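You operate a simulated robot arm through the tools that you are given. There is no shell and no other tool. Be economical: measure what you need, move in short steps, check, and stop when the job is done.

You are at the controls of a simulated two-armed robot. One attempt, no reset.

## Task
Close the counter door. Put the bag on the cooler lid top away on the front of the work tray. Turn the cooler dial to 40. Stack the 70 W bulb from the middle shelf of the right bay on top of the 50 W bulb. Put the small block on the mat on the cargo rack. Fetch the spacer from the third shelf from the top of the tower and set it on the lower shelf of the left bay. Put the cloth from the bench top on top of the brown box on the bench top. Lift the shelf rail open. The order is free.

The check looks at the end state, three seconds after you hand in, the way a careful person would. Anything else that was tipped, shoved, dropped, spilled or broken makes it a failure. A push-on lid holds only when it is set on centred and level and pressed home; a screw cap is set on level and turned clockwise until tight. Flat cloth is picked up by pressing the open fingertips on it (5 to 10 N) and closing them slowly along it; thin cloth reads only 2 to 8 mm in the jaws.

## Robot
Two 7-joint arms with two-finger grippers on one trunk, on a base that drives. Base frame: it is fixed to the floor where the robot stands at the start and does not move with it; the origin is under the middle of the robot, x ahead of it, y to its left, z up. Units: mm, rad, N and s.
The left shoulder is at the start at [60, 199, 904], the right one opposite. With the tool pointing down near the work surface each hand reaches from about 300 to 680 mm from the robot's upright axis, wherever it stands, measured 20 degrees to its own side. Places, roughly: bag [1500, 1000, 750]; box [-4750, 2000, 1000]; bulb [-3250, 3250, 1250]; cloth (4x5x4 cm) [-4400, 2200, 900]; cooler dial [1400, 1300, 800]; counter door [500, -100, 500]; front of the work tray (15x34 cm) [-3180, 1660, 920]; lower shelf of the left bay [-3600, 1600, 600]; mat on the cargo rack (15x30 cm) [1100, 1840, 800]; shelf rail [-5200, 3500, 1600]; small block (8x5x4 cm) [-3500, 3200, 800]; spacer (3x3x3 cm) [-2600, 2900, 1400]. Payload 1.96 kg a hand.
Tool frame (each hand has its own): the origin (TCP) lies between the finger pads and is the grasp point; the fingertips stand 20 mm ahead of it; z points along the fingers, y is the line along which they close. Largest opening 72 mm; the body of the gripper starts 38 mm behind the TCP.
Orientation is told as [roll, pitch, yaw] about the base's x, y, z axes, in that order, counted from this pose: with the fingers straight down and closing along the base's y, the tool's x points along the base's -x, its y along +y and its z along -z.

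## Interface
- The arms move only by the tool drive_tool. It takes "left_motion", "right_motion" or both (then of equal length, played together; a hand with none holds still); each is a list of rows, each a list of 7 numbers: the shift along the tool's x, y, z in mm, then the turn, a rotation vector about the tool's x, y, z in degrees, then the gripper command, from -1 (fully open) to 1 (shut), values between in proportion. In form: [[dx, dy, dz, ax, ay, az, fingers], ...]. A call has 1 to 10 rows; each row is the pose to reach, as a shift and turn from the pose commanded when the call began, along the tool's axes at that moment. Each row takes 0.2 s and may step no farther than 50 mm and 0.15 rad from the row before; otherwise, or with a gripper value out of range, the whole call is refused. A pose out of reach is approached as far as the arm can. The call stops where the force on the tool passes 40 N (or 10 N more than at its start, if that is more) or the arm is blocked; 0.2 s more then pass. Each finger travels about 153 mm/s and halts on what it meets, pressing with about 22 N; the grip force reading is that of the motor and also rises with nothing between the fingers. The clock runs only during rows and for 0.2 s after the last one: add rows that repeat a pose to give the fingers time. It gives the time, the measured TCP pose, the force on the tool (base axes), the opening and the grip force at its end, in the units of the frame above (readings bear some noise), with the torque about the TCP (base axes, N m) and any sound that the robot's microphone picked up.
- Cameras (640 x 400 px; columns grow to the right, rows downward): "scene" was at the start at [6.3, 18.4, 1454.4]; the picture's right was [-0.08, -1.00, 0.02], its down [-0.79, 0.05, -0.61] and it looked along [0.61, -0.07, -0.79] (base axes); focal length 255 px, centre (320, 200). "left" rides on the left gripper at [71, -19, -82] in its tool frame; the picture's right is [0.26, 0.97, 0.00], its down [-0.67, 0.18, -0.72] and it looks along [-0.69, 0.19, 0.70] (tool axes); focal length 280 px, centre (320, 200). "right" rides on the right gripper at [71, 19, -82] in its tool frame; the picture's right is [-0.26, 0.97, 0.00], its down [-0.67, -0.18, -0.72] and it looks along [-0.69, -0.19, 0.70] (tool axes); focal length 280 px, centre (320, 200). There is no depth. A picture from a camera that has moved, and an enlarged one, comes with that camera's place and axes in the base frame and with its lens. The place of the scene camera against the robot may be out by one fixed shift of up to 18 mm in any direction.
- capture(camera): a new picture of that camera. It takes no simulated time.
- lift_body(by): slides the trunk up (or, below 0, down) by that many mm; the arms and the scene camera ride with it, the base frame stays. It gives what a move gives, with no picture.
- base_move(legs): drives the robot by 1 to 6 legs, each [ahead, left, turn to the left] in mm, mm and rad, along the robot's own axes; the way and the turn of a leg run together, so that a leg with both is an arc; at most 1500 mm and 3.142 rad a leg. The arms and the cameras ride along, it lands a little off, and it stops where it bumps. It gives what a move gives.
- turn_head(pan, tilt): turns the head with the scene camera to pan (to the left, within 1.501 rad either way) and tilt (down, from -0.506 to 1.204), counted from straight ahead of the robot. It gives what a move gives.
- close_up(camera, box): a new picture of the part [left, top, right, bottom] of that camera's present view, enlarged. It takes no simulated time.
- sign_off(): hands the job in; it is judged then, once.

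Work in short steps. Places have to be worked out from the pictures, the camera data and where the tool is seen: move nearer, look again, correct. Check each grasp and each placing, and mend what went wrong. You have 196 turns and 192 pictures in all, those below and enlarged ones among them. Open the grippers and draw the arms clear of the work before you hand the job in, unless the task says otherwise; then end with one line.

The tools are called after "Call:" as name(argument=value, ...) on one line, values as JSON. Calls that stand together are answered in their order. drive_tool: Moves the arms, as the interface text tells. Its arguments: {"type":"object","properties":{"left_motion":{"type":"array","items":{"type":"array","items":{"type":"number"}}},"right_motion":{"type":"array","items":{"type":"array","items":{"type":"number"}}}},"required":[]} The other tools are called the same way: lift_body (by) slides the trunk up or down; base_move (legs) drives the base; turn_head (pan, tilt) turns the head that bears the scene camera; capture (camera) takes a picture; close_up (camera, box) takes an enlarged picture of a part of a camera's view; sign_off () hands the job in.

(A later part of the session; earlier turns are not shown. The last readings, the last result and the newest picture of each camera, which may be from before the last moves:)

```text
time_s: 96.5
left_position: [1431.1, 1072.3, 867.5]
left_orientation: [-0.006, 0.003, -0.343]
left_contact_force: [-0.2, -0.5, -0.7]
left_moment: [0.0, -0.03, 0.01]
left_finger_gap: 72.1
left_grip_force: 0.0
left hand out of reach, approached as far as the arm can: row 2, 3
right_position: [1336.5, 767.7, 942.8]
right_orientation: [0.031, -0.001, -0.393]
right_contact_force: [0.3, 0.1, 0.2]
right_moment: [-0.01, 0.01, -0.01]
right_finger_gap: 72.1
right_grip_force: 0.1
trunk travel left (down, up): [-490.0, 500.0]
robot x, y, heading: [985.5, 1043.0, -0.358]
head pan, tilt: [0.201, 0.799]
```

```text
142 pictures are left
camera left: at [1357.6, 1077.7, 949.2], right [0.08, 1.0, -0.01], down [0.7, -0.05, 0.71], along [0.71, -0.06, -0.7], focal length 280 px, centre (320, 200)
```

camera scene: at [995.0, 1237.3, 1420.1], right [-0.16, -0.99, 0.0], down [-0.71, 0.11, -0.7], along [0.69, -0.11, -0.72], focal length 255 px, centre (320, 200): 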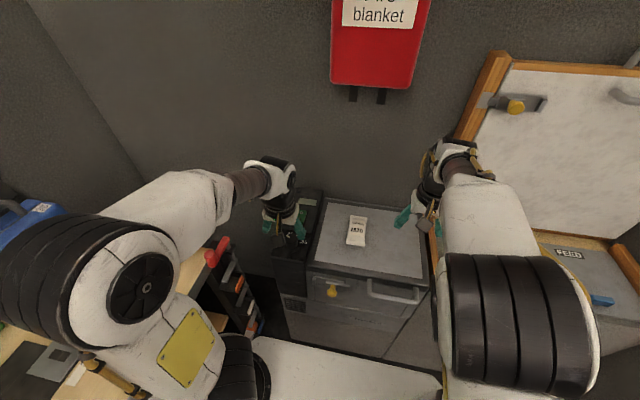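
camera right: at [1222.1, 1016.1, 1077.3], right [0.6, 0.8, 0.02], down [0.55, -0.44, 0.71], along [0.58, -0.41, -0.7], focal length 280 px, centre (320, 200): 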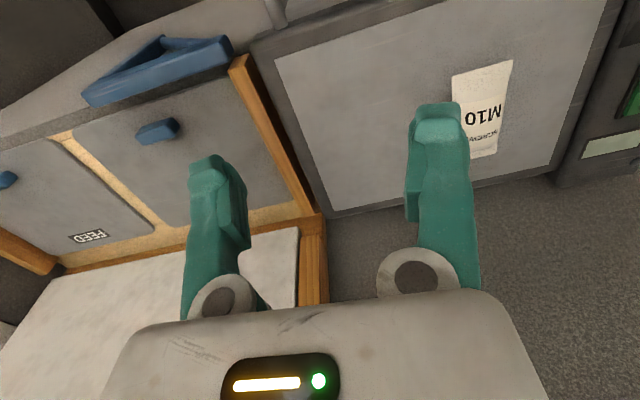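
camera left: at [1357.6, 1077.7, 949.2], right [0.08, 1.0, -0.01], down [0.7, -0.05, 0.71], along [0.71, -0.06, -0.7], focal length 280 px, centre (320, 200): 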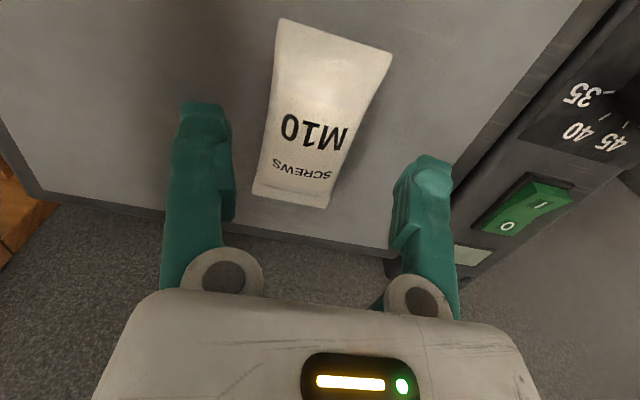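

The hand is centred over the bag. I lower with the trunk by 33 mm and check contact.

Call:
lift_body(by=-33)

Call:
close_up(camera="left", box=[150, 0, 470, 200])

```text
time_s: 97.3
left_position: [1430.5, 1071.6, 835.3]
left_orientation: [-0.007, 0.003, -0.343]
left_contact_force: [-0.1, -0.5, -0.6]
left_moment: [0.0, 0.0, -0.02]
left_finger_gap: 71.8
left_grip_force: 0.1
right_position: [1335.7, 767.5, 909.6]
right_orientation: [0.031, -0.003, -0.391]
right_contact_force: [0.7, 0.2, 0.3]
right_moment: [-0.03, 0.01, 0.01]
right_finger_gap: 71.9
right_grip_force: 0.0
trunk travel left (down, up): [-457.0, 533.0]
robot x, y, heading: [985.5, 1042.6, -0.364]
head pan, tilt: [0.201, 0.799]
```

```text
2.00 times, centred on (310, 100) of left
camera zoom: at [1357.4, 1077.7, 916.3], right [0.08, 1.0, -0.01], down [0.7, -0.05, 0.71], along [0.71, -0.06, -0.7], focal length 561 px, centre (340, 400)
```

zoom: 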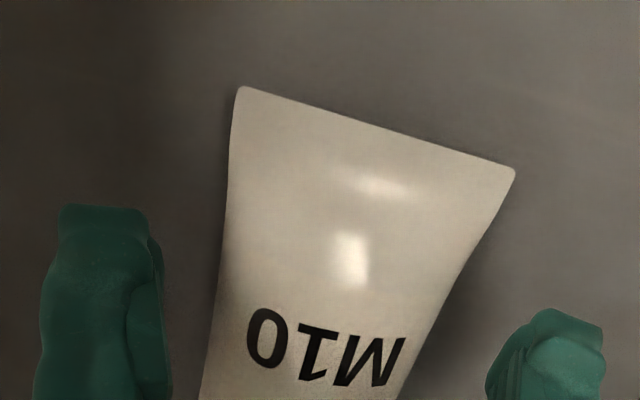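

Still no contact; lower another 10 mm.

Call:
lift_body(by=-10)

```text
time_s: 97.8
left_position: [1430.9, 1072.0, 825.4]
left_orientation: [-0.007, 0.003, -0.345]
left_contact_force: [0.0, 0.0, 0.2]
left_moment: [-0.01, 0.01, 0.01]
left_finger_gap: 71.9
left_grip_force: 0.1
right_position: [1336.1, 767.1, 900.2]
right_orientation: [0.029, -0.001, -0.392]
right_contact_force: [-0.2, -0.7, -0.5]
right_moment: [-0.02, 0.03, -0.02]
right_finger_gap: 72.0
right_grip_force: 0.0
trunk travel left (down, up): [-447.0, 543.0]
robot x, y, heading: [987.9, 1039.5, -0.358]
head pan, tilt: [0.201, 0.799]
```

Still free; 6 mm more, then close slowly.

Call:
lift_body(by=-6)

Call:
drive_tool(left_motion=[[0, 0, 0, 0, 0, 0, -0.4], [0, 0, 0, 0, 0, 0, 0], [0, 0, 0, 0, 0, 0, 0.6], [0, 0, 0, 0, 0, 0, 1], [0, 0, 0, 0, 0, 0, 1]])

Call:
capture(camera="left")

```text
time_s: 98.4
left_position: [1430.1, 1072.5, 818.1]
left_orientation: [-0.006, 0.004, -0.343]
left_contact_force: [0.4, 0.0, -0.7]
left_moment: [0.01, -0.06, 0.0]
left_finger_gap: 72.0
left_grip_force: 0.0
right_position: [1336.3, 768.0, 893.4]
right_orientation: [0.029, -0.002, -0.394]
right_contact_force: [-0.1, -0.8, 0.1]
right_moment: [-0.02, -0.04, 0.0]
right_finger_gap: 72.1
right_grip_force: 0.1
trunk travel left (down, up): [-441.0, 549.0]
robot x, y, heading: [988.3, 1039.7, -0.355]
head pan, tilt: [0.201, 0.799]
```

```text
time_s: 99.6
left_position: [1429.7, 1071.0, 819.5]
left_orientation: [-0.007, 0.003, -0.344]
left_contact_force: [0.7, -0.1, 2.7]
left_moment: [0.07, -0.07, -0.1]
left_finger_gap: 52.7
left_grip_force: 21.9
right_position: [1335.1, 767.2, 893.6]
right_orientation: [0.03, -0.001, -0.393]
right_contact_force: [-0.5, 0.1, -0.5]
right_moment: [-0.04, 0.0, -0.02]
right_finger_gap: 71.8
right_grip_force: 0.0
trunk travel left (down, up): [-441.0, 549.0]
robot x, y, heading: [985.8, 1042.5, -0.356]
head pan, tilt: [0.201, 0.799]
```

```text
140 pictures are left
camera left: at [1357.5, 1077.6, 900.3], right [0.08, 1.0, -0.01], down [0.7, -0.05, 0.71], along [0.71, -0.06, -0.7], focal length 280 px, centre (320, 200)
```

left: 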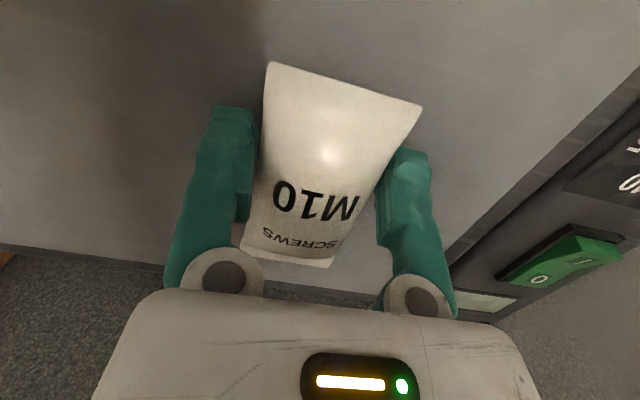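

Gripped at 52.7 mm. I lift with the trunk and check that it comes along.

Call:
lift_body(by=140)

Call:
capture(camera="left")

Call:
capture(camera="scene")

```text
time_s: 101.3
left_position: [1429.8, 1071.8, 957.3]
left_orientation: [-0.007, 0.002, -0.344]
left_contact_force: [0.5, -0.9, 0.2]
left_moment: [-0.03, 0.0, 0.03]
left_finger_gap: 0.0
left_grip_force: 21.6
right_position: [1336.6, 767.3, 1033.8]
right_orientation: [0.028, -0.002, -0.394]
right_contact_force: [0.1, -0.5, 0.3]
right_moment: [0.01, -0.03, 0.0]
right_finger_gap: 71.7
right_grip_force: 0.1
trunk travel left (down, up): [-581.0, 409.0]
robot x, y, heading: [982.7, 1041.1, -0.36]
head pan, tilt: [0.201, 0.799]
```

```text
139 pictures are left
camera left: at [1357.7, 1077.6, 1040.1], right [0.08, 1.0, -0.01], down [0.7, -0.05, 0.71], along [0.71, -0.06, -0.7], focal length 280 px, centre (320, 200)
```

left: 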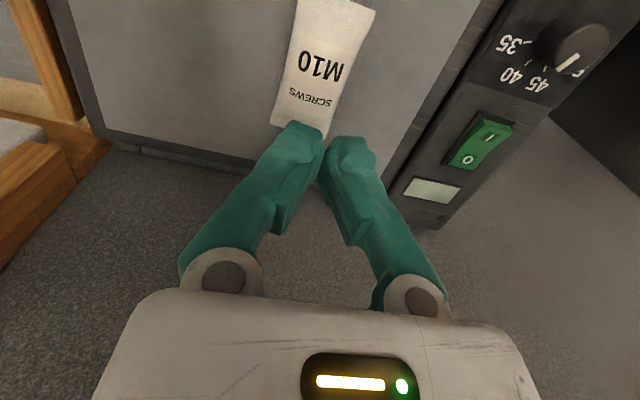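

```text
138 pictures are left
camera scene: at [1002.1, 1040.8, 1491.0], right [-0.16, -0.99, 0.0], down [-0.71, 0.11, -0.7], along [0.69, -0.11, -0.72], focal length 255 px, centre (320, 200)
```

scene: 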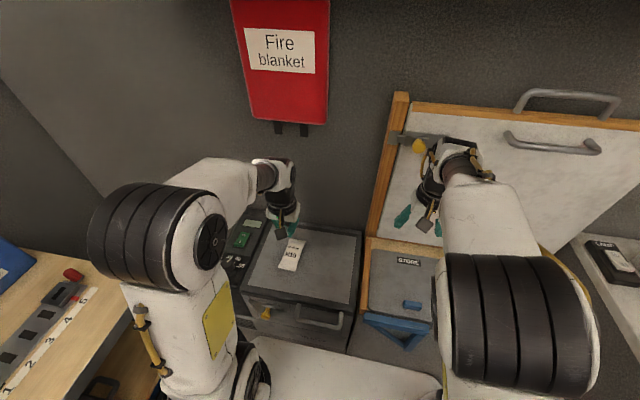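

The bag slipped out; the fingers were too high. I open, lower again and go down to contact with the lid.

Call:
drive_tool(left_motion=[[0, 0, 0, 0, 0, 0, -1], [0, 0, 0, 0, 0, 0, -1], [0, 0, 0, 0, 0, 0, -1]])

Call:
lift_body(by=-85)

Call:
capture(camera="left")

```text
time_s: 102.1
left_position: [1430.6, 1072.5, 958.8]
left_orientation: [-0.007, 0.002, -0.345]
left_contact_force: [-0.4, -0.4, 0.4]
left_moment: [0.02, -0.02, 0.04]
left_finger_gap: 72.2
left_grip_force: 0.1
right_position: [1336.9, 767.0, 1033.3]
right_orientation: [0.029, -0.002, -0.392]
right_contact_force: [-0.1, 0.1, -0.4]
right_moment: [0.01, -0.01, -0.02]
right_finger_gap: 71.9
right_grip_force: 0.0
trunk travel left (down, up): [-581.0, 409.0]
robot x, y, heading: [984.3, 1041.2, -0.36]
head pan, tilt: [0.201, 0.799]
```

```text
time_s: 103.3
left_position: [1429.7, 1072.7, 874.1]
left_orientation: [-0.005, 0.004, -0.344]
left_contact_force: [-0.4, 0.1, 0.2]
left_moment: [0.0, 0.05, 0.01]
left_finger_gap: 72.0
left_grip_force: 0.1
right_position: [1336.7, 767.8, 949.2]
right_orientation: [0.03, -0.002, -0.394]
right_contact_force: [-0.2, -0.5, 0.2]
right_moment: [0.0, -0.01, 0.0]
right_finger_gap: 72.2
right_grip_force: 0.1
trunk travel left (down, up): [-496.0, 494.0]
robot x, y, heading: [986.3, 1039.8, -0.355]
head pan, tilt: [0.201, 0.799]
```

```text
137 pictures are left
camera left: at [1357.4, 1077.7, 955.3], right [0.08, 1.0, -0.01], down [0.7, -0.05, 0.71], along [0.71, -0.06, -0.7], focal length 280 px, centre (320, 200)
```

left: 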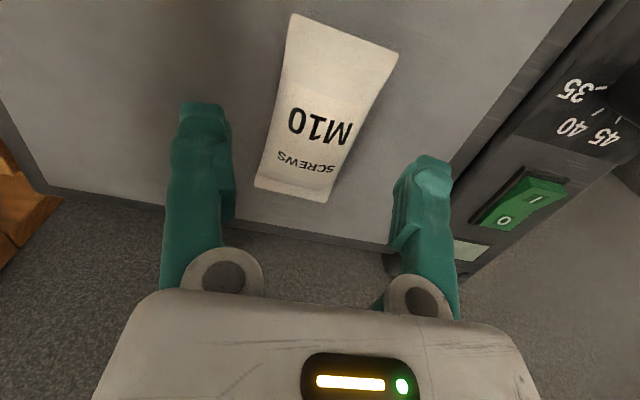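

The bag is about where it was. I lower 62 mm, then step to contact.

Call:
lift_body(by=-60)

Call:
lift_body(by=-6)

Call:
lift_body(by=-5)

```text
time_s: 104.3
left_position: [1429.4, 1072.3, 814.2]
left_orientation: [-0.007, 0.003, -0.345]
left_contact_force: [-0.1, 0.5, -0.2]
left_moment: [-0.01, 0.0, 0.03]
left_finger_gap: 72.0
left_grip_force: 0.1
right_position: [1335.8, 767.7, 888.7]
right_orientation: [0.029, -0.001, -0.393]
right_contact_force: [1.0, 0.4, -0.9]
right_moment: [-0.05, -0.01, 0.0]
right_finger_gap: 72.2
right_grip_force: 0.1
trunk travel left (down, up): [-436.0, 554.0]
robot x, y, heading: [986.1, 1039.0, -0.357]
head pan, tilt: [0.201, 0.799]
```

```text
time_s: 104.8
left_position: [1429.7, 1071.6, 809.2]
left_orientation: [-0.008, 0.001, -0.344]
left_contact_force: [-0.1, 0.2, 9.2]
left_moment: [0.38, -0.13, -0.1]
left_finger_gap: 72.0
left_grip_force: 0.0
right_position: [1335.3, 768.1, 884.4]
right_orientation: [0.03, -0.001, -0.393]
right_contact_force: [-0.2, 0.1, -0.5]
right_moment: [0.01, 0.0, -0.01]
right_finger_gap: 72.1
right_grip_force: 0.0
trunk travel left (down, up): [-430.0, 560.0]
robot x, y, heading: [984.1, 1038.2, -0.357]
head pan, tilt: [0.201, 0.799]
```

```text
time_s: 105.3
left_position: [1432.3, 1071.7, 808.4]
left_orientation: [-0.002, -0.01, -0.345]
left_contact_force: [-5.7, 0.1, 17.2]
left_moment: [0.73, -0.17, 0.25]
left_finger_gap: 72.2
left_grip_force: 0.0
right_position: [1334.4, 767.9, 880.4]
right_orientation: [0.031, -0.004, -0.391]
right_contact_force: [0.3, 0.9, 0.0]
right_moment: [0.01, 0.0, -0.03]
right_finger_gap: 71.9
right_grip_force: 0.0
trunk travel left (down, up): [-426.0, 564.0]
robot x, y, heading: [987.2, 1040.9, -0.354]
head pan, tilt: [0.201, 0.799]
stopped: the force on the tool passed its limit at 45 N (the readings are from after the stop); the commanded pose is now the measured one
```

Lid contact at tip z≈789. I raise 3 mm and close, then lift slowly a little.

Call:
lift_body(by=3)

Call:
drive_tool(left_motion=[[0, 0, 0, 0, 0, 0, -0.4], [0, 0, 0, 0, 0, 0, 0], [0, 0, 0, 0, 0, 0, 0.6], [0, 0, 0, 0, 0, 0, 1], [0, 0, 0, 0, 0, 0, 1], [0, 0, 0, 0, 0, 0, 1]])

Call:
lift_body(by=25)

Call:
capture(camera="left")

```text
time_s: 105.8
left_position: [1432.3, 1072.0, 808.8]
left_orientation: [-0.005, -0.005, -0.345]
left_contact_force: [-0.9, -0.6, 0.6]
left_moment: [-0.04, -0.02, 0.01]
left_finger_gap: 71.9
left_grip_force: 0.0
right_position: [1336.8, 766.9, 882.2]
right_orientation: [0.03, -0.001, -0.395]
right_contact_force: [-0.5, 0.3, -0.3]
right_moment: [-0.03, -0.01, -0.03]
right_finger_gap: 71.7
right_grip_force: 0.0
trunk travel left (down, up): [-429.0, 561.0]
robot x, y, heading: [985.8, 1042.6, -0.356]
head pan, tilt: [0.201, 0.799]
```

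```text
time_s: 107.2
left_position: [1432.2, 1073.0, 810.3]
left_orientation: [-0.005, -0.006, -0.344]
left_contact_force: [4.1, 4.0, 14.9]
left_moment: [0.32, -0.23, -0.05]
left_finger_gap: 55.3
left_grip_force: 21.8
right_position: [1335.5, 768.4, 882.8]
right_orientation: [0.029, -0.002, -0.392]
right_contact_force: [-0.5, 0.2, 0.6]
right_moment: [-0.01, 0.04, 0.02]
right_finger_gap: 72.1
right_grip_force: 0.1
trunk travel left (down, up): [-429.0, 561.0]
robot x, y, heading: [983.5, 1039.2, -0.355]
head pan, tilt: [0.201, 0.799]
```

```text
time_s: 107.9
left_position: [1432.9, 1071.0, 834.2]
left_orientation: [-0.007, -0.003, -0.346]
left_contact_force: [-0.2, 0.3, -1.7]
left_moment: [-0.01, 0.06, 0.02]
left_finger_gap: 55.0
left_grip_force: 22.3
right_position: [1336.5, 768.6, 906.6]
right_orientation: [0.03, -0.002, -0.393]
right_contact_force: [-0.1, -0.4, -1.3]
right_moment: [0.0, -0.03, 0.02]
right_finger_gap: 71.8
right_grip_force: 0.0
trunk travel left (down, up): [-454.0, 536.0]
robot x, y, heading: [984.2, 1041.8, -0.357]
head pan, tilt: [0.201, 0.799]
```

```text
136 pictures are left
camera left: at [1359.1, 1077.6, 915.2], right [0.08, 1.0, -0.01], down [0.7, -0.05, 0.72], along [0.71, -0.06, -0.7], focal length 280 px, centre (320, 200)
```

left: 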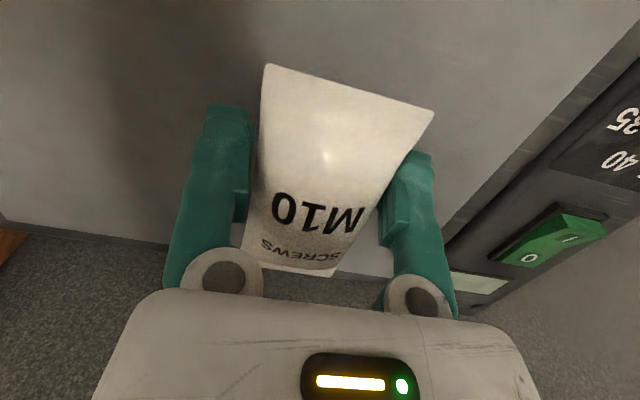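

Held. I lift higher, then back away, checking the dial on the way.

Call:
lift_body(by=150)

Call:
base_move(legs=[[-150, 0, 0]])

Call:
capture(camera="scene")

Call:
close_up(camera="scene", box=[190, 180, 350, 280])

```text
time_s: 109.7
left_position: [1432.3, 1071.8, 984.5]
left_orientation: [-0.005, -0.005, -0.344]
left_contact_force: [0.0, 0.0, -1.8]
left_moment: [0.02, 0.0, 0.0]
left_finger_gap: 55.0
left_grip_force: 22.1
right_position: [1337.1, 767.7, 1057.5]
right_orientation: [0.03, -0.001, -0.393]
right_contact_force: [-0.3, 0.2, -0.1]
right_moment: [0.03, 0.01, -0.01]
right_finger_gap: 71.9
right_grip_force: 0.0
trunk travel left (down, up): [-604.0, 386.0]
robot x, y, heading: [988.2, 1039.1, -0.352]
head pan, tilt: [0.201, 0.799]
```

```text
time_s: 111.0
left_position: [1293.4, 1125.1, 985.1]
left_orientation: [-0.005, -0.005, -0.344]
left_contact_force: [0.3, 0.4, -0.9]
left_moment: [-0.03, 0.0, 0.0]
left_finger_gap: 54.8
left_grip_force: 21.9
right_position: [1197.0, 820.1, 1057.7]
right_orientation: [0.031, -0.003, -0.393]
right_contact_force: [-1.1, 1.4, -0.5]
right_moment: [0.01, 0.0, 0.0]
right_finger_gap: 71.8
right_grip_force: 0.2
trunk travel left (down, up): [-604.0, 386.0]
robot x, y, heading: [848.4, 1090.1, -0.352]
head pan, tilt: [0.201, 0.799]
```

```text
135 pictures are left
camera scene: at [861.6, 1093.4, 1514.5], right [-0.16, -0.99, 0.0], down [-0.71, 0.11, -0.7], along [0.69, -0.11, -0.72], focal length 255 px, centre (320, 200)
```

scene: 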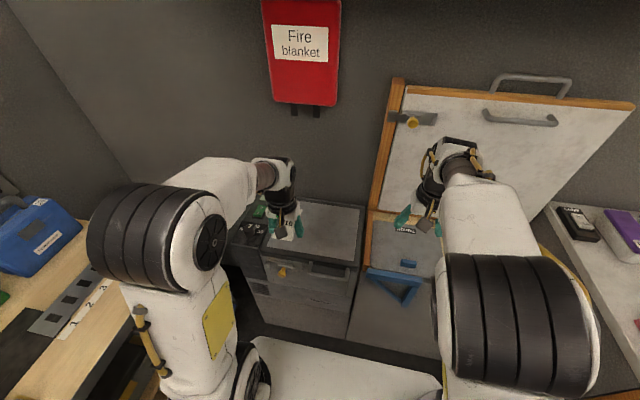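

```text
4.00 times, centred on (270, 230) of scene
camera zoom: at [861.6, 1093.4, 1514.5], right [-0.16, -0.99, 0.0], down [-0.71, 0.11, -0.7], along [0.69, -0.11, -0.72], focal length 1021 px, centre (520, 80)
```

zoom: 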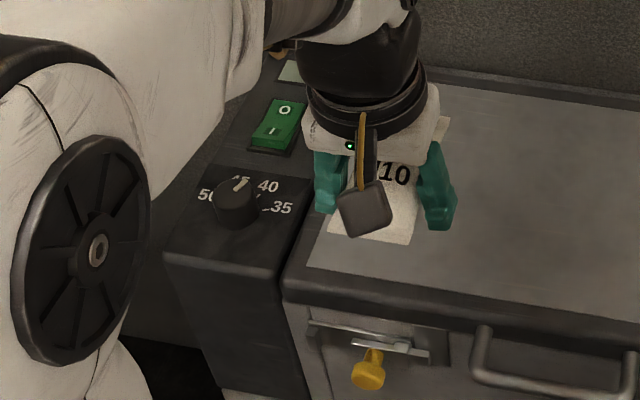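

I zoom further on the dial to verify the pointer.

Call:
close_up(camera="scene", box=[232, 214, 272, 239])

```text
16.00 times, centred on (252, 226) of scene
camera zoom: at [861.6, 1093.4, 1514.5], right [-0.16, -0.99, 0.0], down [-0.71, 0.11, -0.7], along [0.69, -0.11, -0.72], focal length 4085 px, centre (1408, -224)
```

zoom: 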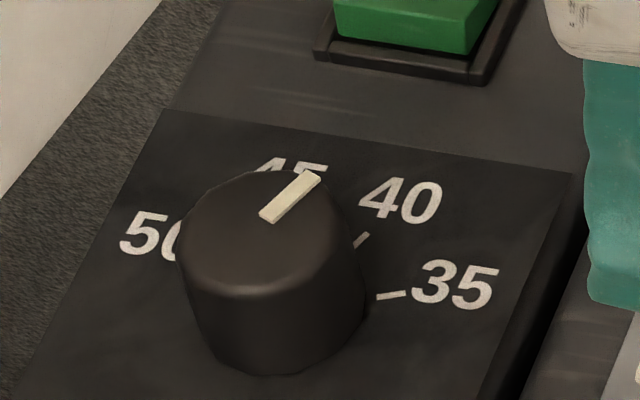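

The pointer is exactly parallel to the 40 tick. Now I carry the bag toward the far side: back off, turn around, and look.

Call:
base_move(legs=[[-450, 0, 0], [0, 0, 3.14]])

Call:
turn_head(pan=0.0, tilt=0.35)

Call:
capture(camera="scene")

```text
time_s: 121.1
left_position: [-9.0, 1203.0, 985.0]
left_orientation: [-0.006, -0.005, 2.819]
left_contact_force: [0.3, 0.3, -0.7]
left_moment: [-0.01, -0.04, -0.02]
left_finger_gap: 55.0
left_grip_force: 22.3
right_position: [80.4, 1509.9, 1058.1]
right_orientation: [0.029, -0.002, 2.77]
right_contact_force: [0.5, 0.2, 0.2]
right_moment: [0.0, -0.02, -0.02]
right_finger_gap: 72.0
right_grip_force: 0.0
trunk travel left (down, up): [-604.0, 386.0]
robot x, y, heading: [439.9, 1244.3, 2.811]
head pan, tilt: [0.201, 0.799]
```

```text
time_s: 122.0
left_position: [-8.3, 1202.6, 983.6]
left_orientation: [-0.005, -0.004, 2.821]
left_contact_force: [-0.4, 1.0, -2.0]
left_moment: [0.0, -0.01, -0.01]
left_finger_gap: 54.6
left_grip_force: 22.0
right_position: [82.6, 1509.9, 1056.7]
right_orientation: [0.03, -0.001, 2.773]
right_contact_force: [0.2, -0.4, 0.0]
right_moment: [0.02, 0.03, 0.01]
right_finger_gap: 72.0
right_grip_force: 0.1
trunk travel left (down, up): [-604.0, 386.0]
robot x, y, heading: [436.0, 1250.8, 2.81]
head pan, tilt: [0.0, 0.351]
```

```text
132 pictures are left
camera scene: at [396.7, 1247.7, 1554.0], right [0.33, 0.94, 0.0], down [0.33, -0.11, -0.94], along [-0.89, 0.31, -0.34], focal length 255 px, centre (320, 200)
```

scene: 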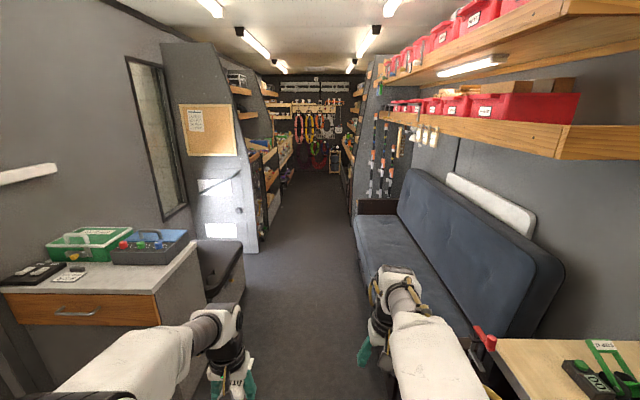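

A corridor between shelving units. In the room's frame I should travel straight along it; I shift to its middle and drive ahead.

Call:
base_move(legs=[[0, 170, -0.02], [1300, 0, 0]])

Call:
capture(camera="scene")

```text
time_s: 129.5
left_position: [-1270.5, 1496.7, 984.4]
left_orientation: [-0.005, -0.004, 2.806]
left_contact_force: [-0.2, 0.2, -1.8]
left_moment: [-0.05, -0.02, -0.01]
left_finger_gap: 54.8
left_grip_force: 22.3
right_position: [-1175.9, 1800.8, 1055.3]
right_orientation: [0.029, -0.003, 2.754]
right_contact_force: [0.2, 0.3, -0.2]
right_moment: [-0.01, 0.04, -0.04]
right_finger_gap: 71.7
right_grip_force: 0.2
trunk travel left (down, up): [-604.0, 386.0]
robot x, y, heading: [-824.4, 1533.8, 2.795]
head pan, tilt: [0.0, 0.351]
```

```text
131 pictures are left
camera scene: at [-864.9, 1534.4, 1554.1], right [0.34, 0.94, 0.0], down [0.32, -0.12, -0.94], along [-0.88, 0.32, -0.34], focal length 255 px, centre (320, 200)
```

scene: 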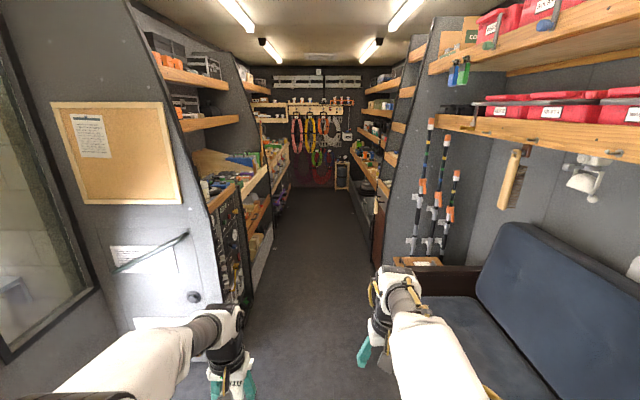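

The aisle is about 1.2 m wide. I drive 1300 mm further to come near the tray, spacer tower and bulbs, then look both ways.

Call:
base_move(legs=[[1300, 80, -0.01]])

Call:
turn_head(pan=0.7, tilt=0.5)

Call:
capture(camera="scene")

Call:
turn_head(pan=-0.7, tilt=0.4)

Call:
capture(camera="scene")

```text
time_s: 136.1
left_position: [-2535.1, 1907.4, 984.9]
left_orientation: [-0.003, -0.006, 2.776]
left_contact_force: [0.2, 0.0, -1.7]
left_moment: [-0.01, -0.05, -0.01]
left_finger_gap: 54.5
left_grip_force: 22.3
right_position: [-2432.8, 2208.8, 1056.3]
right_orientation: [0.03, -0.001, 2.726]
right_contact_force: [0.3, 0.5, 0.1]
right_moment: [-0.03, -0.03, 0.03]
right_finger_gap: 71.8
right_grip_force: 0.1
trunk travel left (down, up): [-604.0, 386.0]
robot x, y, heading: [-2084.0, 1929.7, 2.764]
head pan, tilt: [0.0, 0.351]
```

```text
time_s: 137.2
left_position: [-2535.2, 1906.3, 983.5]
left_orientation: [-0.006, -0.005, 2.775]
left_contact_force: [-0.3, 0.2, -2.1]
left_moment: [0.03, -0.02, 0.02]
left_finger_gap: 54.3
left_grip_force: 21.6
right_position: [-2432.2, 2208.3, 1057.2]
right_orientation: [0.026, -0.003, 2.725]
right_contact_force: [-0.9, -0.1, -0.2]
right_moment: [0.06, 0.04, 0.0]
right_finger_gap: 72.0
right_grip_force: 0.1
trunk travel left (down, up): [-604.0, 386.0]
robot x, y, heading: [-2090.2, 1924.5, 2.764]
head pan, tilt: [0.7, 0.499]
```

```text
130 pictures are left
camera scene: at [-2128.2, 1869.1, 1540.4], right [-0.31, 0.95, 0.0], down [0.45, 0.15, -0.88], along [-0.83, -0.28, -0.48], focal length 255 px, centre (320, 200)
```

scene: 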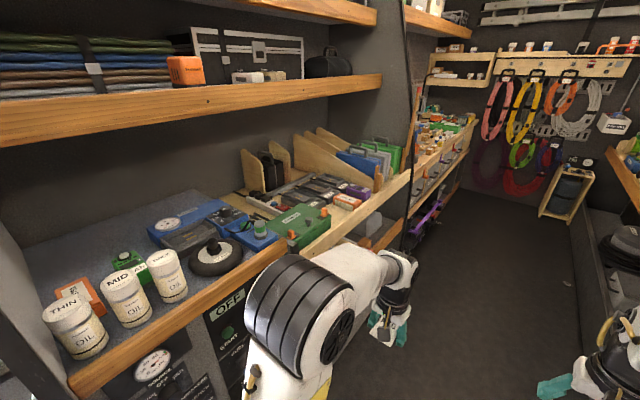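

```text
time_s: 138.7
left_position: [-2535.5, 1906.6, 984.6]
left_orientation: [-0.005, -0.005, 2.774]
left_contact_force: [-0.4, -0.1, -1.8]
left_moment: [-0.01, -0.05, 0.01]
left_finger_gap: 54.4
left_grip_force: 22.1
right_position: [-2430.8, 2208.6, 1056.8]
right_orientation: [0.029, -0.003, 2.726]
right_contact_force: [1.1, 0.5, -0.8]
right_moment: [-0.02, 0.03, -0.01]
right_finger_gap: 72.1
right_grip_force: 0.0
trunk travel left (down, up): [-604.0, 386.0]
robot x, y, heading: [-2087.0, 1929.1, 2.761]
head pan, tilt: [-0.7, 0.4]
```

```text
129 pictures are left
camera scene: at [-2085.5, 1979.3, 1549.6], right [0.88, 0.47, 0.0], down [0.18, -0.34, -0.92], along [-0.44, 0.81, -0.39], focal length 255 px, centre (320, 200)
```

scene: 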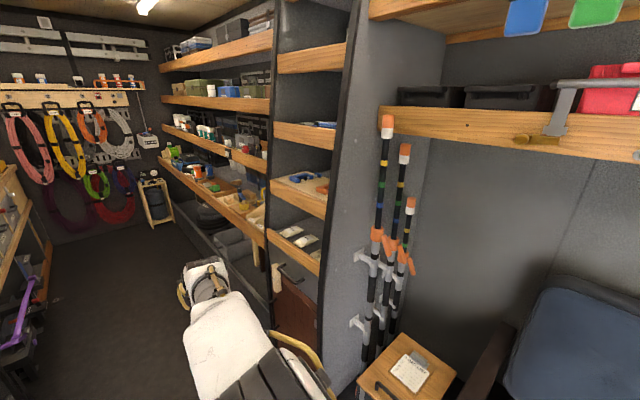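

The tray should project at about (346,209) in the left view; I turn the head back and zoom in.

Call:
turn_head(pan=0.6, tilt=0.5)

Call:
close_up(camera="scene", box=[120, 100, 420, 290])

```text
time_s: 140.2
left_position: [-2534.8, 1905.8, 983.6]
left_orientation: [-0.007, -0.005, 2.775]
left_contact_force: [-0.4, 0.4, -1.1]
left_moment: [-0.03, 0.0, 0.0]
left_finger_gap: 54.2
left_grip_force: 22.0
right_position: [-2432.3, 2207.8, 1056.9]
right_orientation: [0.03, -0.002, 2.726]
right_contact_force: [0.3, 0.8, -0.6]
right_moment: [0.0, 0.02, 0.01]
right_finger_gap: 71.8
right_grip_force: 0.1
trunk travel left (down, up): [-604.0, 386.0]
robot x, y, heading: [-2088.6, 1927.0, 2.765]
head pan, tilt: [0.6, 0.499]
```

```text
2.11 times, centred on (270, 195) of scene
camera zoom: at [-2130.5, 1877.8, 1540.4], right [-0.22, 0.98, 0.0], down [0.47, 0.1, -0.88], along [-0.86, -0.19, -0.48], focal length 538 px, centre (425, 210)
```

zoom: 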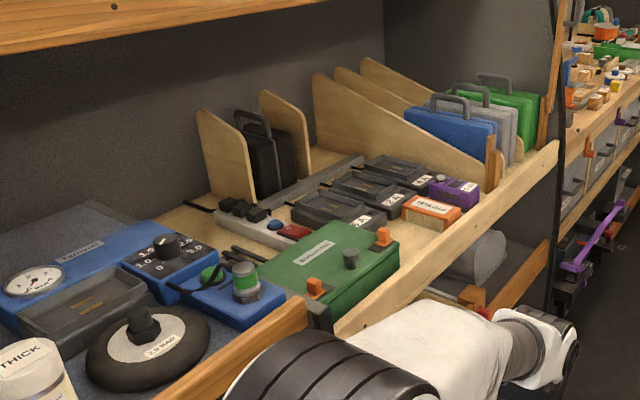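

I drive 600 mm further to see the tray area from nearer.

Call:
base_move(legs=[[600, 0, 0.02]])

Call:
turn_head(pan=1.0, tilt=0.7)

Call:
capture(camera="scene")

```text
time_s: 143.5
left_position: [-3076.3, 2111.4, 983.3]
left_orientation: [-0.004, -0.004, 2.789]
left_contact_force: [-1.2, -0.5, -1.6]
left_moment: [0.01, -0.04, -0.01]
left_finger_gap: 54.0
left_grip_force: 22.1
right_position: [-2977.4, 2415.7, 1056.5]
right_orientation: [0.028, -0.003, 2.741]
right_contact_force: [0.4, 0.4, 0.0]
right_moment: [-0.03, 0.02, -0.02]
right_finger_gap: 72.1
right_grip_force: 0.1
trunk travel left (down, up): [-604.0, 386.0]
robot x, y, heading: [-2631.5, 2135.8, 2.774]
head pan, tilt: [0.6, 0.499]
```

```text
time_s: 144.4
left_position: [-3076.3, 2112.6, 985.1]
left_orientation: [-0.005, -0.005, 2.791]
left_contact_force: [-0.1, 0.0, -2.1]
left_moment: [-0.01, 0.04, 0.0]
left_finger_gap: 54.4
left_grip_force: 21.8
right_position: [-2978.3, 2415.7, 1057.9]
right_orientation: [0.029, 0.0, 2.74]
right_contact_force: [-0.1, 0.0, -0.5]
right_moment: [0.04, -0.01, -0.02]
right_finger_gap: 71.9
right_grip_force: 0.0
trunk travel left (down, up): [-604.0, 386.0]
robot x, y, heading: [-2630.9, 2141.1, 2.776]
head pan, tilt: [1.0, 0.7]
```

```text
127 pictures are left
camera scene: at [-2651.3, 2059.7, 1522.8], right [-0.59, 0.81, 0.0], down [0.52, 0.38, -0.77], along [-0.62, -0.45, -0.64], focal length 255 px, centre (320, 200)
```

scene: 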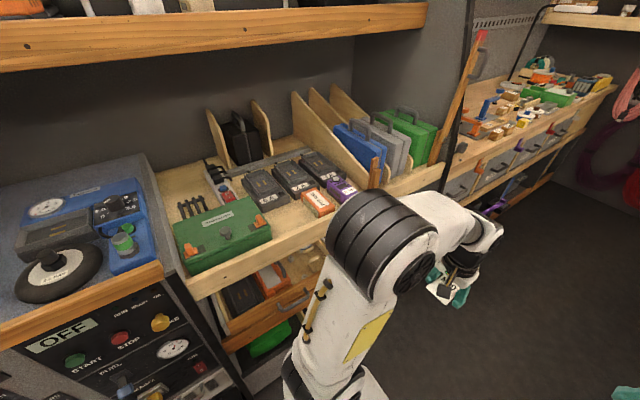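

I zoom on the expected place (about (317,210)).

Call:
close_up(camera="scene", box=[150, 100, 410, 290])

```text
2.11 times, centred on (280, 195) of scene
camera zoom: at [-2651.3, 2059.7, 1522.8], right [-0.59, 0.81, 0.0], down [0.52, 0.38, -0.77], along [-0.62, -0.45, -0.64], focal length 538 px, centre (404, 210)
```

zoom: 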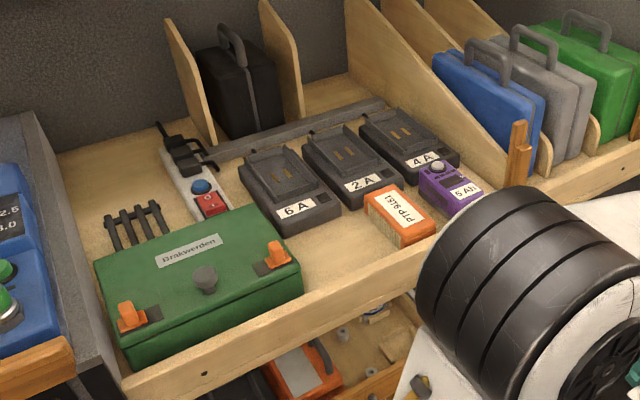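

Free spot found between the green case and the orange box, centre ≈ (-3097,1608), surface z≈908. I turn to face this shelf and move to bring the left hand before it.

Call:
base_move(legs=[[0, 0, 1.577], [0, -425, 0], [100, 0, 0]])

Call:
turn_head(pan=0.2, tilt=0.8)

Call:
capture(camera="scene")

```text
time_s: 151.6
left_position: [-3028.3, 1746.4, 983.9]
left_orientation: [-0.005, -0.004, -1.905]
left_contact_force: [-0.1, -0.1, -0.8]
left_moment: [0.02, -0.02, -0.02]
left_finger_gap: 53.9
left_grip_force: 21.8
right_position: [-3333.3, 1841.7, 1055.8]
right_orientation: [0.029, 0.0, -1.954]
right_contact_force: [-0.5, 0.0, 0.6]
right_moment: [0.03, -0.01, 0.0]
right_finger_gap: 71.8
right_grip_force: 0.1
trunk travel left (down, up): [-604.0, 386.0]
robot x, y, heading: [-3063.8, 2192.3, -1.918]
head pan, tilt: [1.0, 0.7]
```

```text
time_s: 152.7
left_position: [-3028.8, 1747.4, 984.6]
left_orientation: [-0.005, -0.004, -1.905]
left_contact_force: [0.0, 0.0, -1.4]
left_moment: [-0.01, 0.0, 0.01]
left_finger_gap: 53.6
left_grip_force: 21.8
right_position: [-3334.0, 1840.1, 1056.3]
right_orientation: [0.029, -0.002, -1.954]
right_contact_force: [0.3, 0.1, -0.2]
right_moment: [0.02, 0.0, 0.01]
right_finger_gap: 72.0
right_grip_force: 0.0
trunk travel left (down, up): [-604.0, 386.0]
robot x, y, heading: [-3061.0, 2193.7, -1.92]
head pan, tilt: [0.201, 0.799]
```

```text
125 pictures are left
camera scene: at [-3063.9, 2161.4, 1514.5], right [-0.99, 0.15, 0.0], down [0.1, 0.71, -0.7], along [-0.1, -0.69, -0.72], focal length 255 px, centre (320, 200)
```

scene: 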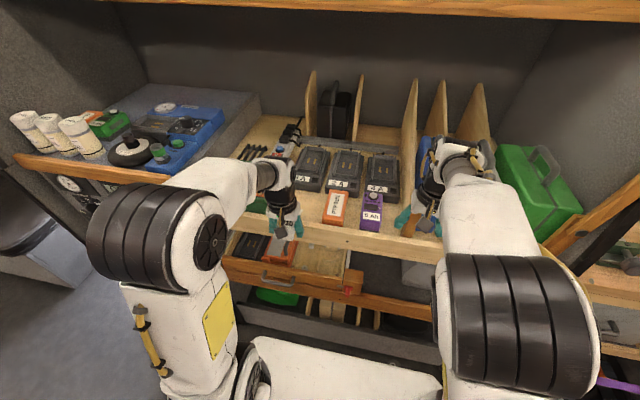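

I check with the left hand camera for the free spot.

Call:
capture(camera="left")

Call:
close_up(camera="scene", box=[210, 120, 430, 260])

```text
124 pictures are left
camera left: at [-3023.2, 1820.7, 1065.4], right [1.0, -0.07, -0.01], down [-0.04, -0.7, 0.72], along [-0.05, -0.72, -0.7], focal length 280 px, centre (320, 200)
```

left: 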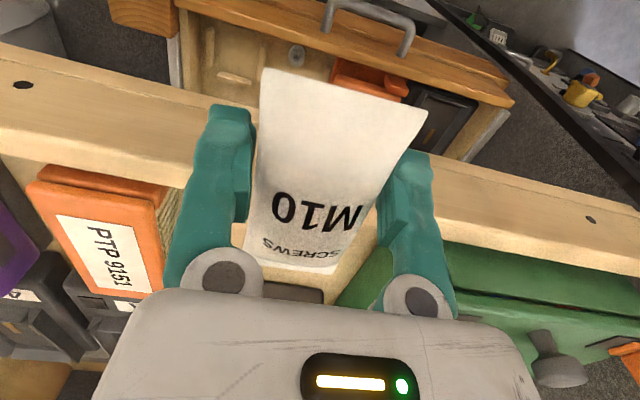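

```text
2.86 times, centred on (320, 190) of scene
camera zoom: at [-3063.9, 2161.4, 1514.5], right [-0.99, 0.15, 0.0], down [0.1, 0.71, -0.7], along [-0.1, -0.69, -0.72], focal length 729 px, centre (320, 229)
```

zoom: 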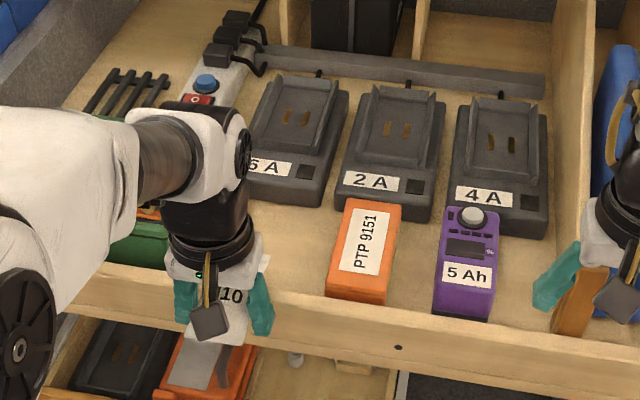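

The gap is about 130 mm wide, centred near (-3092,1596). I drive ahead 150 mm to bring the bag over it.

Call:
base_move(legs=[[100, -10, 0]])

Call:
capture(camera="left")

Call:
capture(camera="right")

```text
time_s: 153.8
left_position: [-3072.3, 1658.5, 985.6]
left_orientation: [-0.006, -0.007, -1.907]
left_contact_force: [0.0, -0.5, -1.7]
left_moment: [0.02, -0.01, 0.03]
left_finger_gap: 53.8
left_grip_force: 22.0
right_position: [-3378.0, 1754.2, 1057.7]
right_orientation: [0.028, -0.004, -1.955]
right_contact_force: [4.6, 8.9, 1.5]
right_moment: [0.11, -0.03, -0.39]
right_finger_gap: 71.8
right_grip_force: 0.0
trunk travel left (down, up): [-604.0, 386.0]
robot x, y, heading: [-3107.7, 2105.3, -1.918]
head pan, tilt: [0.201, 0.799]
```

```text
122 pictures are left
camera left: at [-3066.9, 1731.6, 1066.0], right [1.0, -0.07, -0.01], down [-0.04, -0.69, 0.72], along [-0.06, -0.72, -0.7], focal length 280 px, centre (320, 200)
```

left: 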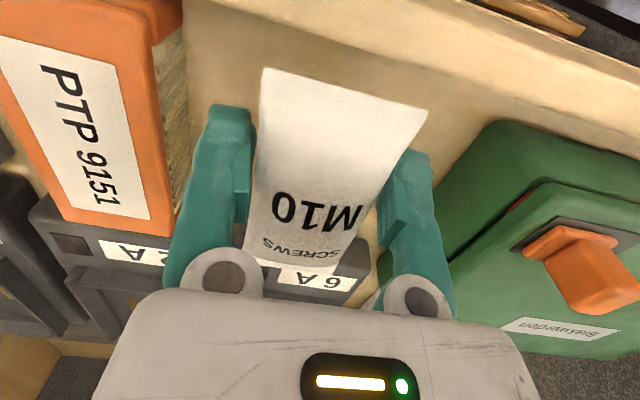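

```text
121 pictures are left
camera right: at [-3335.2, 1812.7, 1138.9], right [0.8, -0.61, 0.03], down [-0.44, -0.55, 0.71], along [-0.41, -0.58, -0.7], focal length 280 px, centre (320, 200)
```

right: 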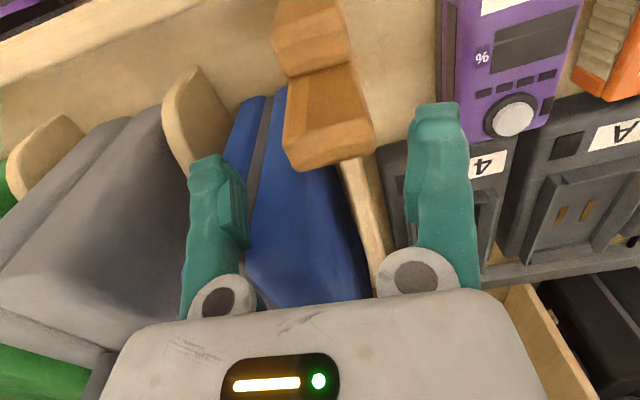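

The right hand touches a divider. I back off 100 mm and pull the right hand back and up first.

Call:
base_move(legs=[[-110, 0, 0]])

Call:
drive_tool(right_motion=[[25, 0, 0, 0, 0, 0, -1], [50, 0, 0, 0, 0, 0, -1], [75, 0, 0, 0, 0, 0, -1], [100, 0, 0, 0, 0, 0, -1], [120, 0, -10, 0, 0, 0, -1]])

Call:
capture(camera="scene")

```text
time_s: 155.0
left_position: [-3035.7, 1760.5, 985.3]
left_orientation: [-0.006, -0.003, -1.909]
left_contact_force: [0.6, 0.2, -1.2]
left_moment: [-0.03, 0.01, 0.0]
left_finger_gap: 53.9
left_grip_force: 22.3
right_position: [-3340.3, 1855.5, 1056.7]
right_orientation: [0.031, -0.003, -1.959]
right_contact_force: [-0.2, 0.0, 0.3]
right_moment: [-0.03, 0.04, 0.01]
right_finger_gap: 71.9
right_grip_force: 0.1
trunk travel left (down, up): [-604.0, 386.0]
robot x, y, heading: [-3072.1, 2205.1, -1.921]
head pan, tilt: [0.201, 0.799]
```

```text
time_s: 156.2
left_position: [-3035.2, 1759.4, 984.8]
left_orientation: [-0.004, -0.002, -1.91]
left_contact_force: [-0.1, 0.6, -2.1]
left_moment: [0.02, 0.01, -0.02]
left_finger_gap: 53.7
left_grip_force: 21.8
right_position: [-3327.2, 1934.9, 1051.1]
right_orientation: [0.032, 0.0, -1.955]
right_contact_force: [0.2, -0.3, -0.5]
right_moment: [-0.01, 0.0, -0.02]
right_finger_gap: 71.9
right_grip_force: 0.1
right hand out of reach, approached as far as the arm can: row 3, 4, 5
trunk travel left (down, up): [-604.0, 386.0]
robot x, y, heading: [-3069.4, 2208.3, -1.922]
head pan, tilt: [0.201, 0.799]
```

```text
120 pictures are left
camera scene: at [-3069.9, 2173.7, 1514.5], right [-0.99, 0.15, 0.0], down [0.11, 0.71, -0.7], along [-0.11, -0.69, -0.72], focal length 255 px, centre (320, 200)
```

scene: 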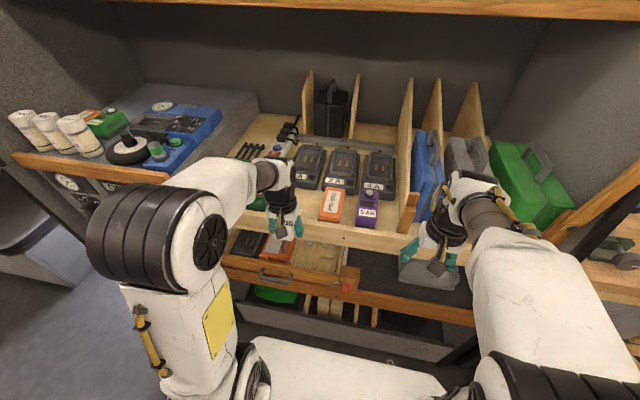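

The free spot is confirmed, centre ≈ (-3081,1597). I drive in 165 mm with a slight shift left.

Call:
base_move(legs=[[165, 10, 0]])

Call:
capture(camera="left")

Call:
capture(camera="scene")

```text
time_s: 157.7
left_position: [-3079.9, 1615.2, 984.2]
left_orientation: [-0.003, -0.003, -1.91]
left_contact_force: [-0.1, 0.4, -1.4]
left_moment: [-0.01, -0.02, -0.01]
left_finger_gap: 53.8
left_grip_force: 22.2
right_position: [-3369.4, 1793.5, 1050.5]
right_orientation: [0.032, 0.019, -1.951]
right_contact_force: [0.4, 0.0, 0.4]
right_moment: [0.01, 0.01, 0.01]
right_finger_gap: 71.9
right_grip_force: 0.0
trunk travel left (down, up): [-604.0, 386.0]
robot x, y, heading: [-3113.4, 2060.6, -1.919]
head pan, tilt: [0.201, 0.799]
stopped in leg 1: the force on the tool passed its limit at 108 N (the readings are from after the stop); the commanded pose is now the measured one
```

```text
119 pictures are left
camera left: at [-3074.5, 1687.4, 1064.9], right [1.0, -0.07, -0.01], down [-0.05, -0.7, 0.72], along [-0.06, -0.71, -0.7], focal length 280 px, centre (320, 200)
```

left: 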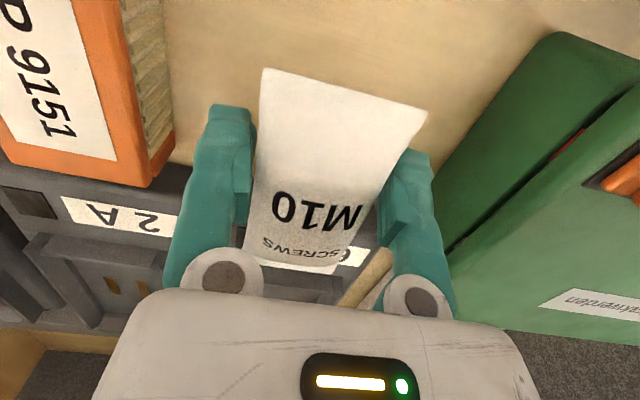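

```text
118 pictures are left
camera scene: at [-3113.8, 2028.5, 1514.4], right [-0.99, 0.15, 0.0], down [0.11, 0.71, -0.7], along [-0.11, -0.69, -0.72], focal length 255 px, centre (320, 200)
```

scene: 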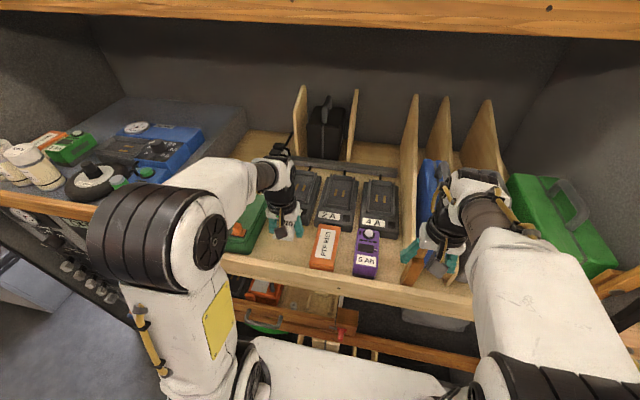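

A tool force stopped the drive; I look at the right hand's surroundings.

Call:
capture(camera="right")

Call:
close_up(camera="scene", box=[350, 90, 620, 300])

```text
117 pictures are left
camera right: at [-3327.8, 1852.4, 1133.1], right [0.8, -0.6, 0.03], down [-0.45, -0.56, 0.7], along [-0.4, -0.57, -0.72], focal length 280 px, centre (320, 200)
```

right: 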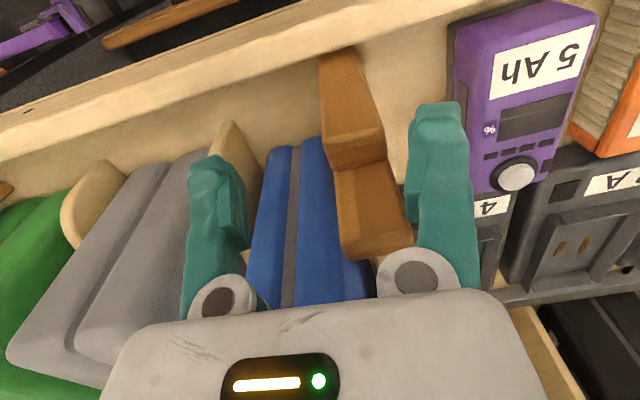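

```text
1.90 times, centred on (485, 195) of scene
camera zoom: at [-3113.8, 2028.5, 1514.4], right [-0.99, 0.15, 0.0], down [0.11, 0.71, -0.7], along [-0.11, -0.69, -0.72], focal length 486 px, centre (6, 210)
```

zoom: 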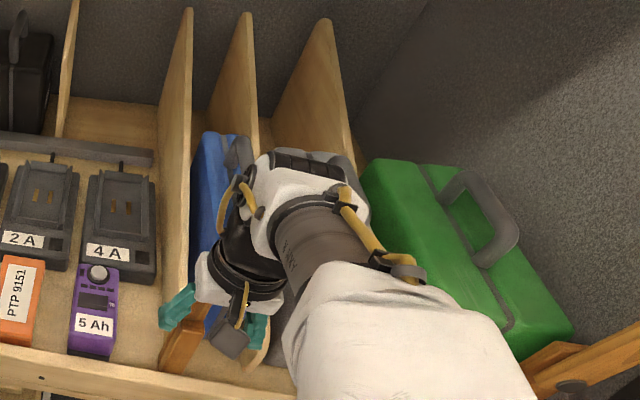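

The bag is over its free spot already (y' fits behind the lip). I lower it with the left arm alone in small steps until contact.

Call:
drive_tool(left_motion=[[0, 0, 8, 0, 0, 0, 1], [0, 0, 16, 0, 0, 0, 1], [0, 0, 24, 0, 0, 0, 1], [0, 0, 32, 0, 0, 0, 1], [0, 0, 32, 0, 0, 0, 1]])

Call:
capture(camera="left")

```text
time_s: 158.9
left_position: [-3081.5, 1619.1, 952.7]
left_orientation: [-0.004, -0.007, -1.91]
left_contact_force: [4.7, 13.1, 17.1]
left_moment: [-1.18, 0.41, -0.02]
left_finger_gap: 55.0
left_grip_force: 22.2
right_position: [-3368.6, 1798.0, 1051.1]
right_orientation: [0.032, 0.019, -1.95]
right_contact_force: [0.5, -0.5, -0.6]
right_moment: [0.01, -0.02, 0.0]
right_finger_gap: 71.8
right_grip_force: 0.0
trunk travel left (down, up): [-604.0, 386.0]
robot x, y, heading: [-3113.6, 2059.5, -1.922]
head pan, tilt: [0.201, 0.799]
```

```text
115 pictures are left
camera left: at [-3074.0, 1691.5, 1033.8], right [1.0, -0.07, -0.01], down [-0.05, -0.69, 0.72], along [-0.06, -0.72, -0.69], focal length 280 px, centre (320, 200)
```

left: 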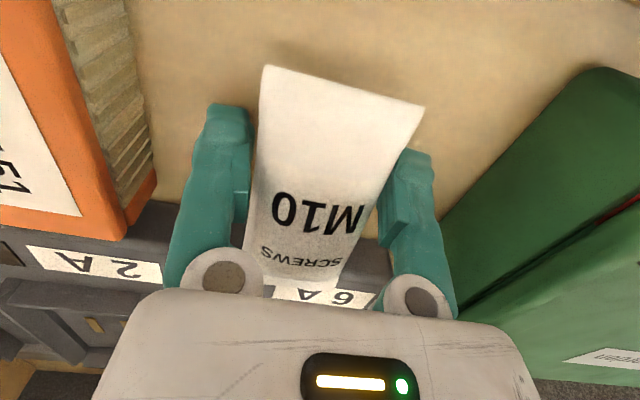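

The bag's far end meets the 6A charger. I lift slightly, pull back 16 mm and lower again.

Call:
drive_tool(left_motion=[[0, 0, -10, 0, 0, 0, 1], [16, 0, -10, 0, 0, 0, 1], [16, 0, -2, 0, 0, 0, 1], [16, 0, 4, 0, 0, 0, 1], [16, 0, 4, 0, 0, 0, 1]])

Call:
capture(camera="left")

```text
time_s: 160.1
left_position: [-3075.2, 1629.6, 947.5]
left_orientation: [-0.004, -0.003, -1.912]
left_contact_force: [0.5, 0.7, -2.4]
left_moment: [0.02, -0.03, -0.01]
left_finger_gap: 55.0
left_grip_force: 22.4
right_position: [-3368.6, 1794.1, 1050.8]
right_orientation: [0.034, 0.022, -1.948]
right_contact_force: [0.1, 0.5, 0.2]
right_moment: [0.0, -0.01, 0.03]
right_finger_gap: 72.0
right_grip_force: 0.1
trunk travel left (down, up): [-604.0, 386.0]
robot x, y, heading: [-3116.0, 2059.8, -1.922]
head pan, tilt: [0.201, 0.799]
```

```text
114 pictures are left
camera left: at [-3069.2, 1702.0, 1027.7], right [1.0, -0.07, -0.01], down [-0.05, -0.7, 0.72], along [-0.06, -0.71, -0.7], focal length 280 px, centre (320, 200)
```

left: 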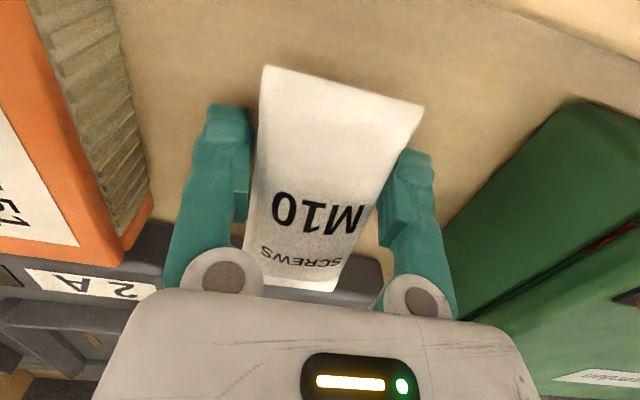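

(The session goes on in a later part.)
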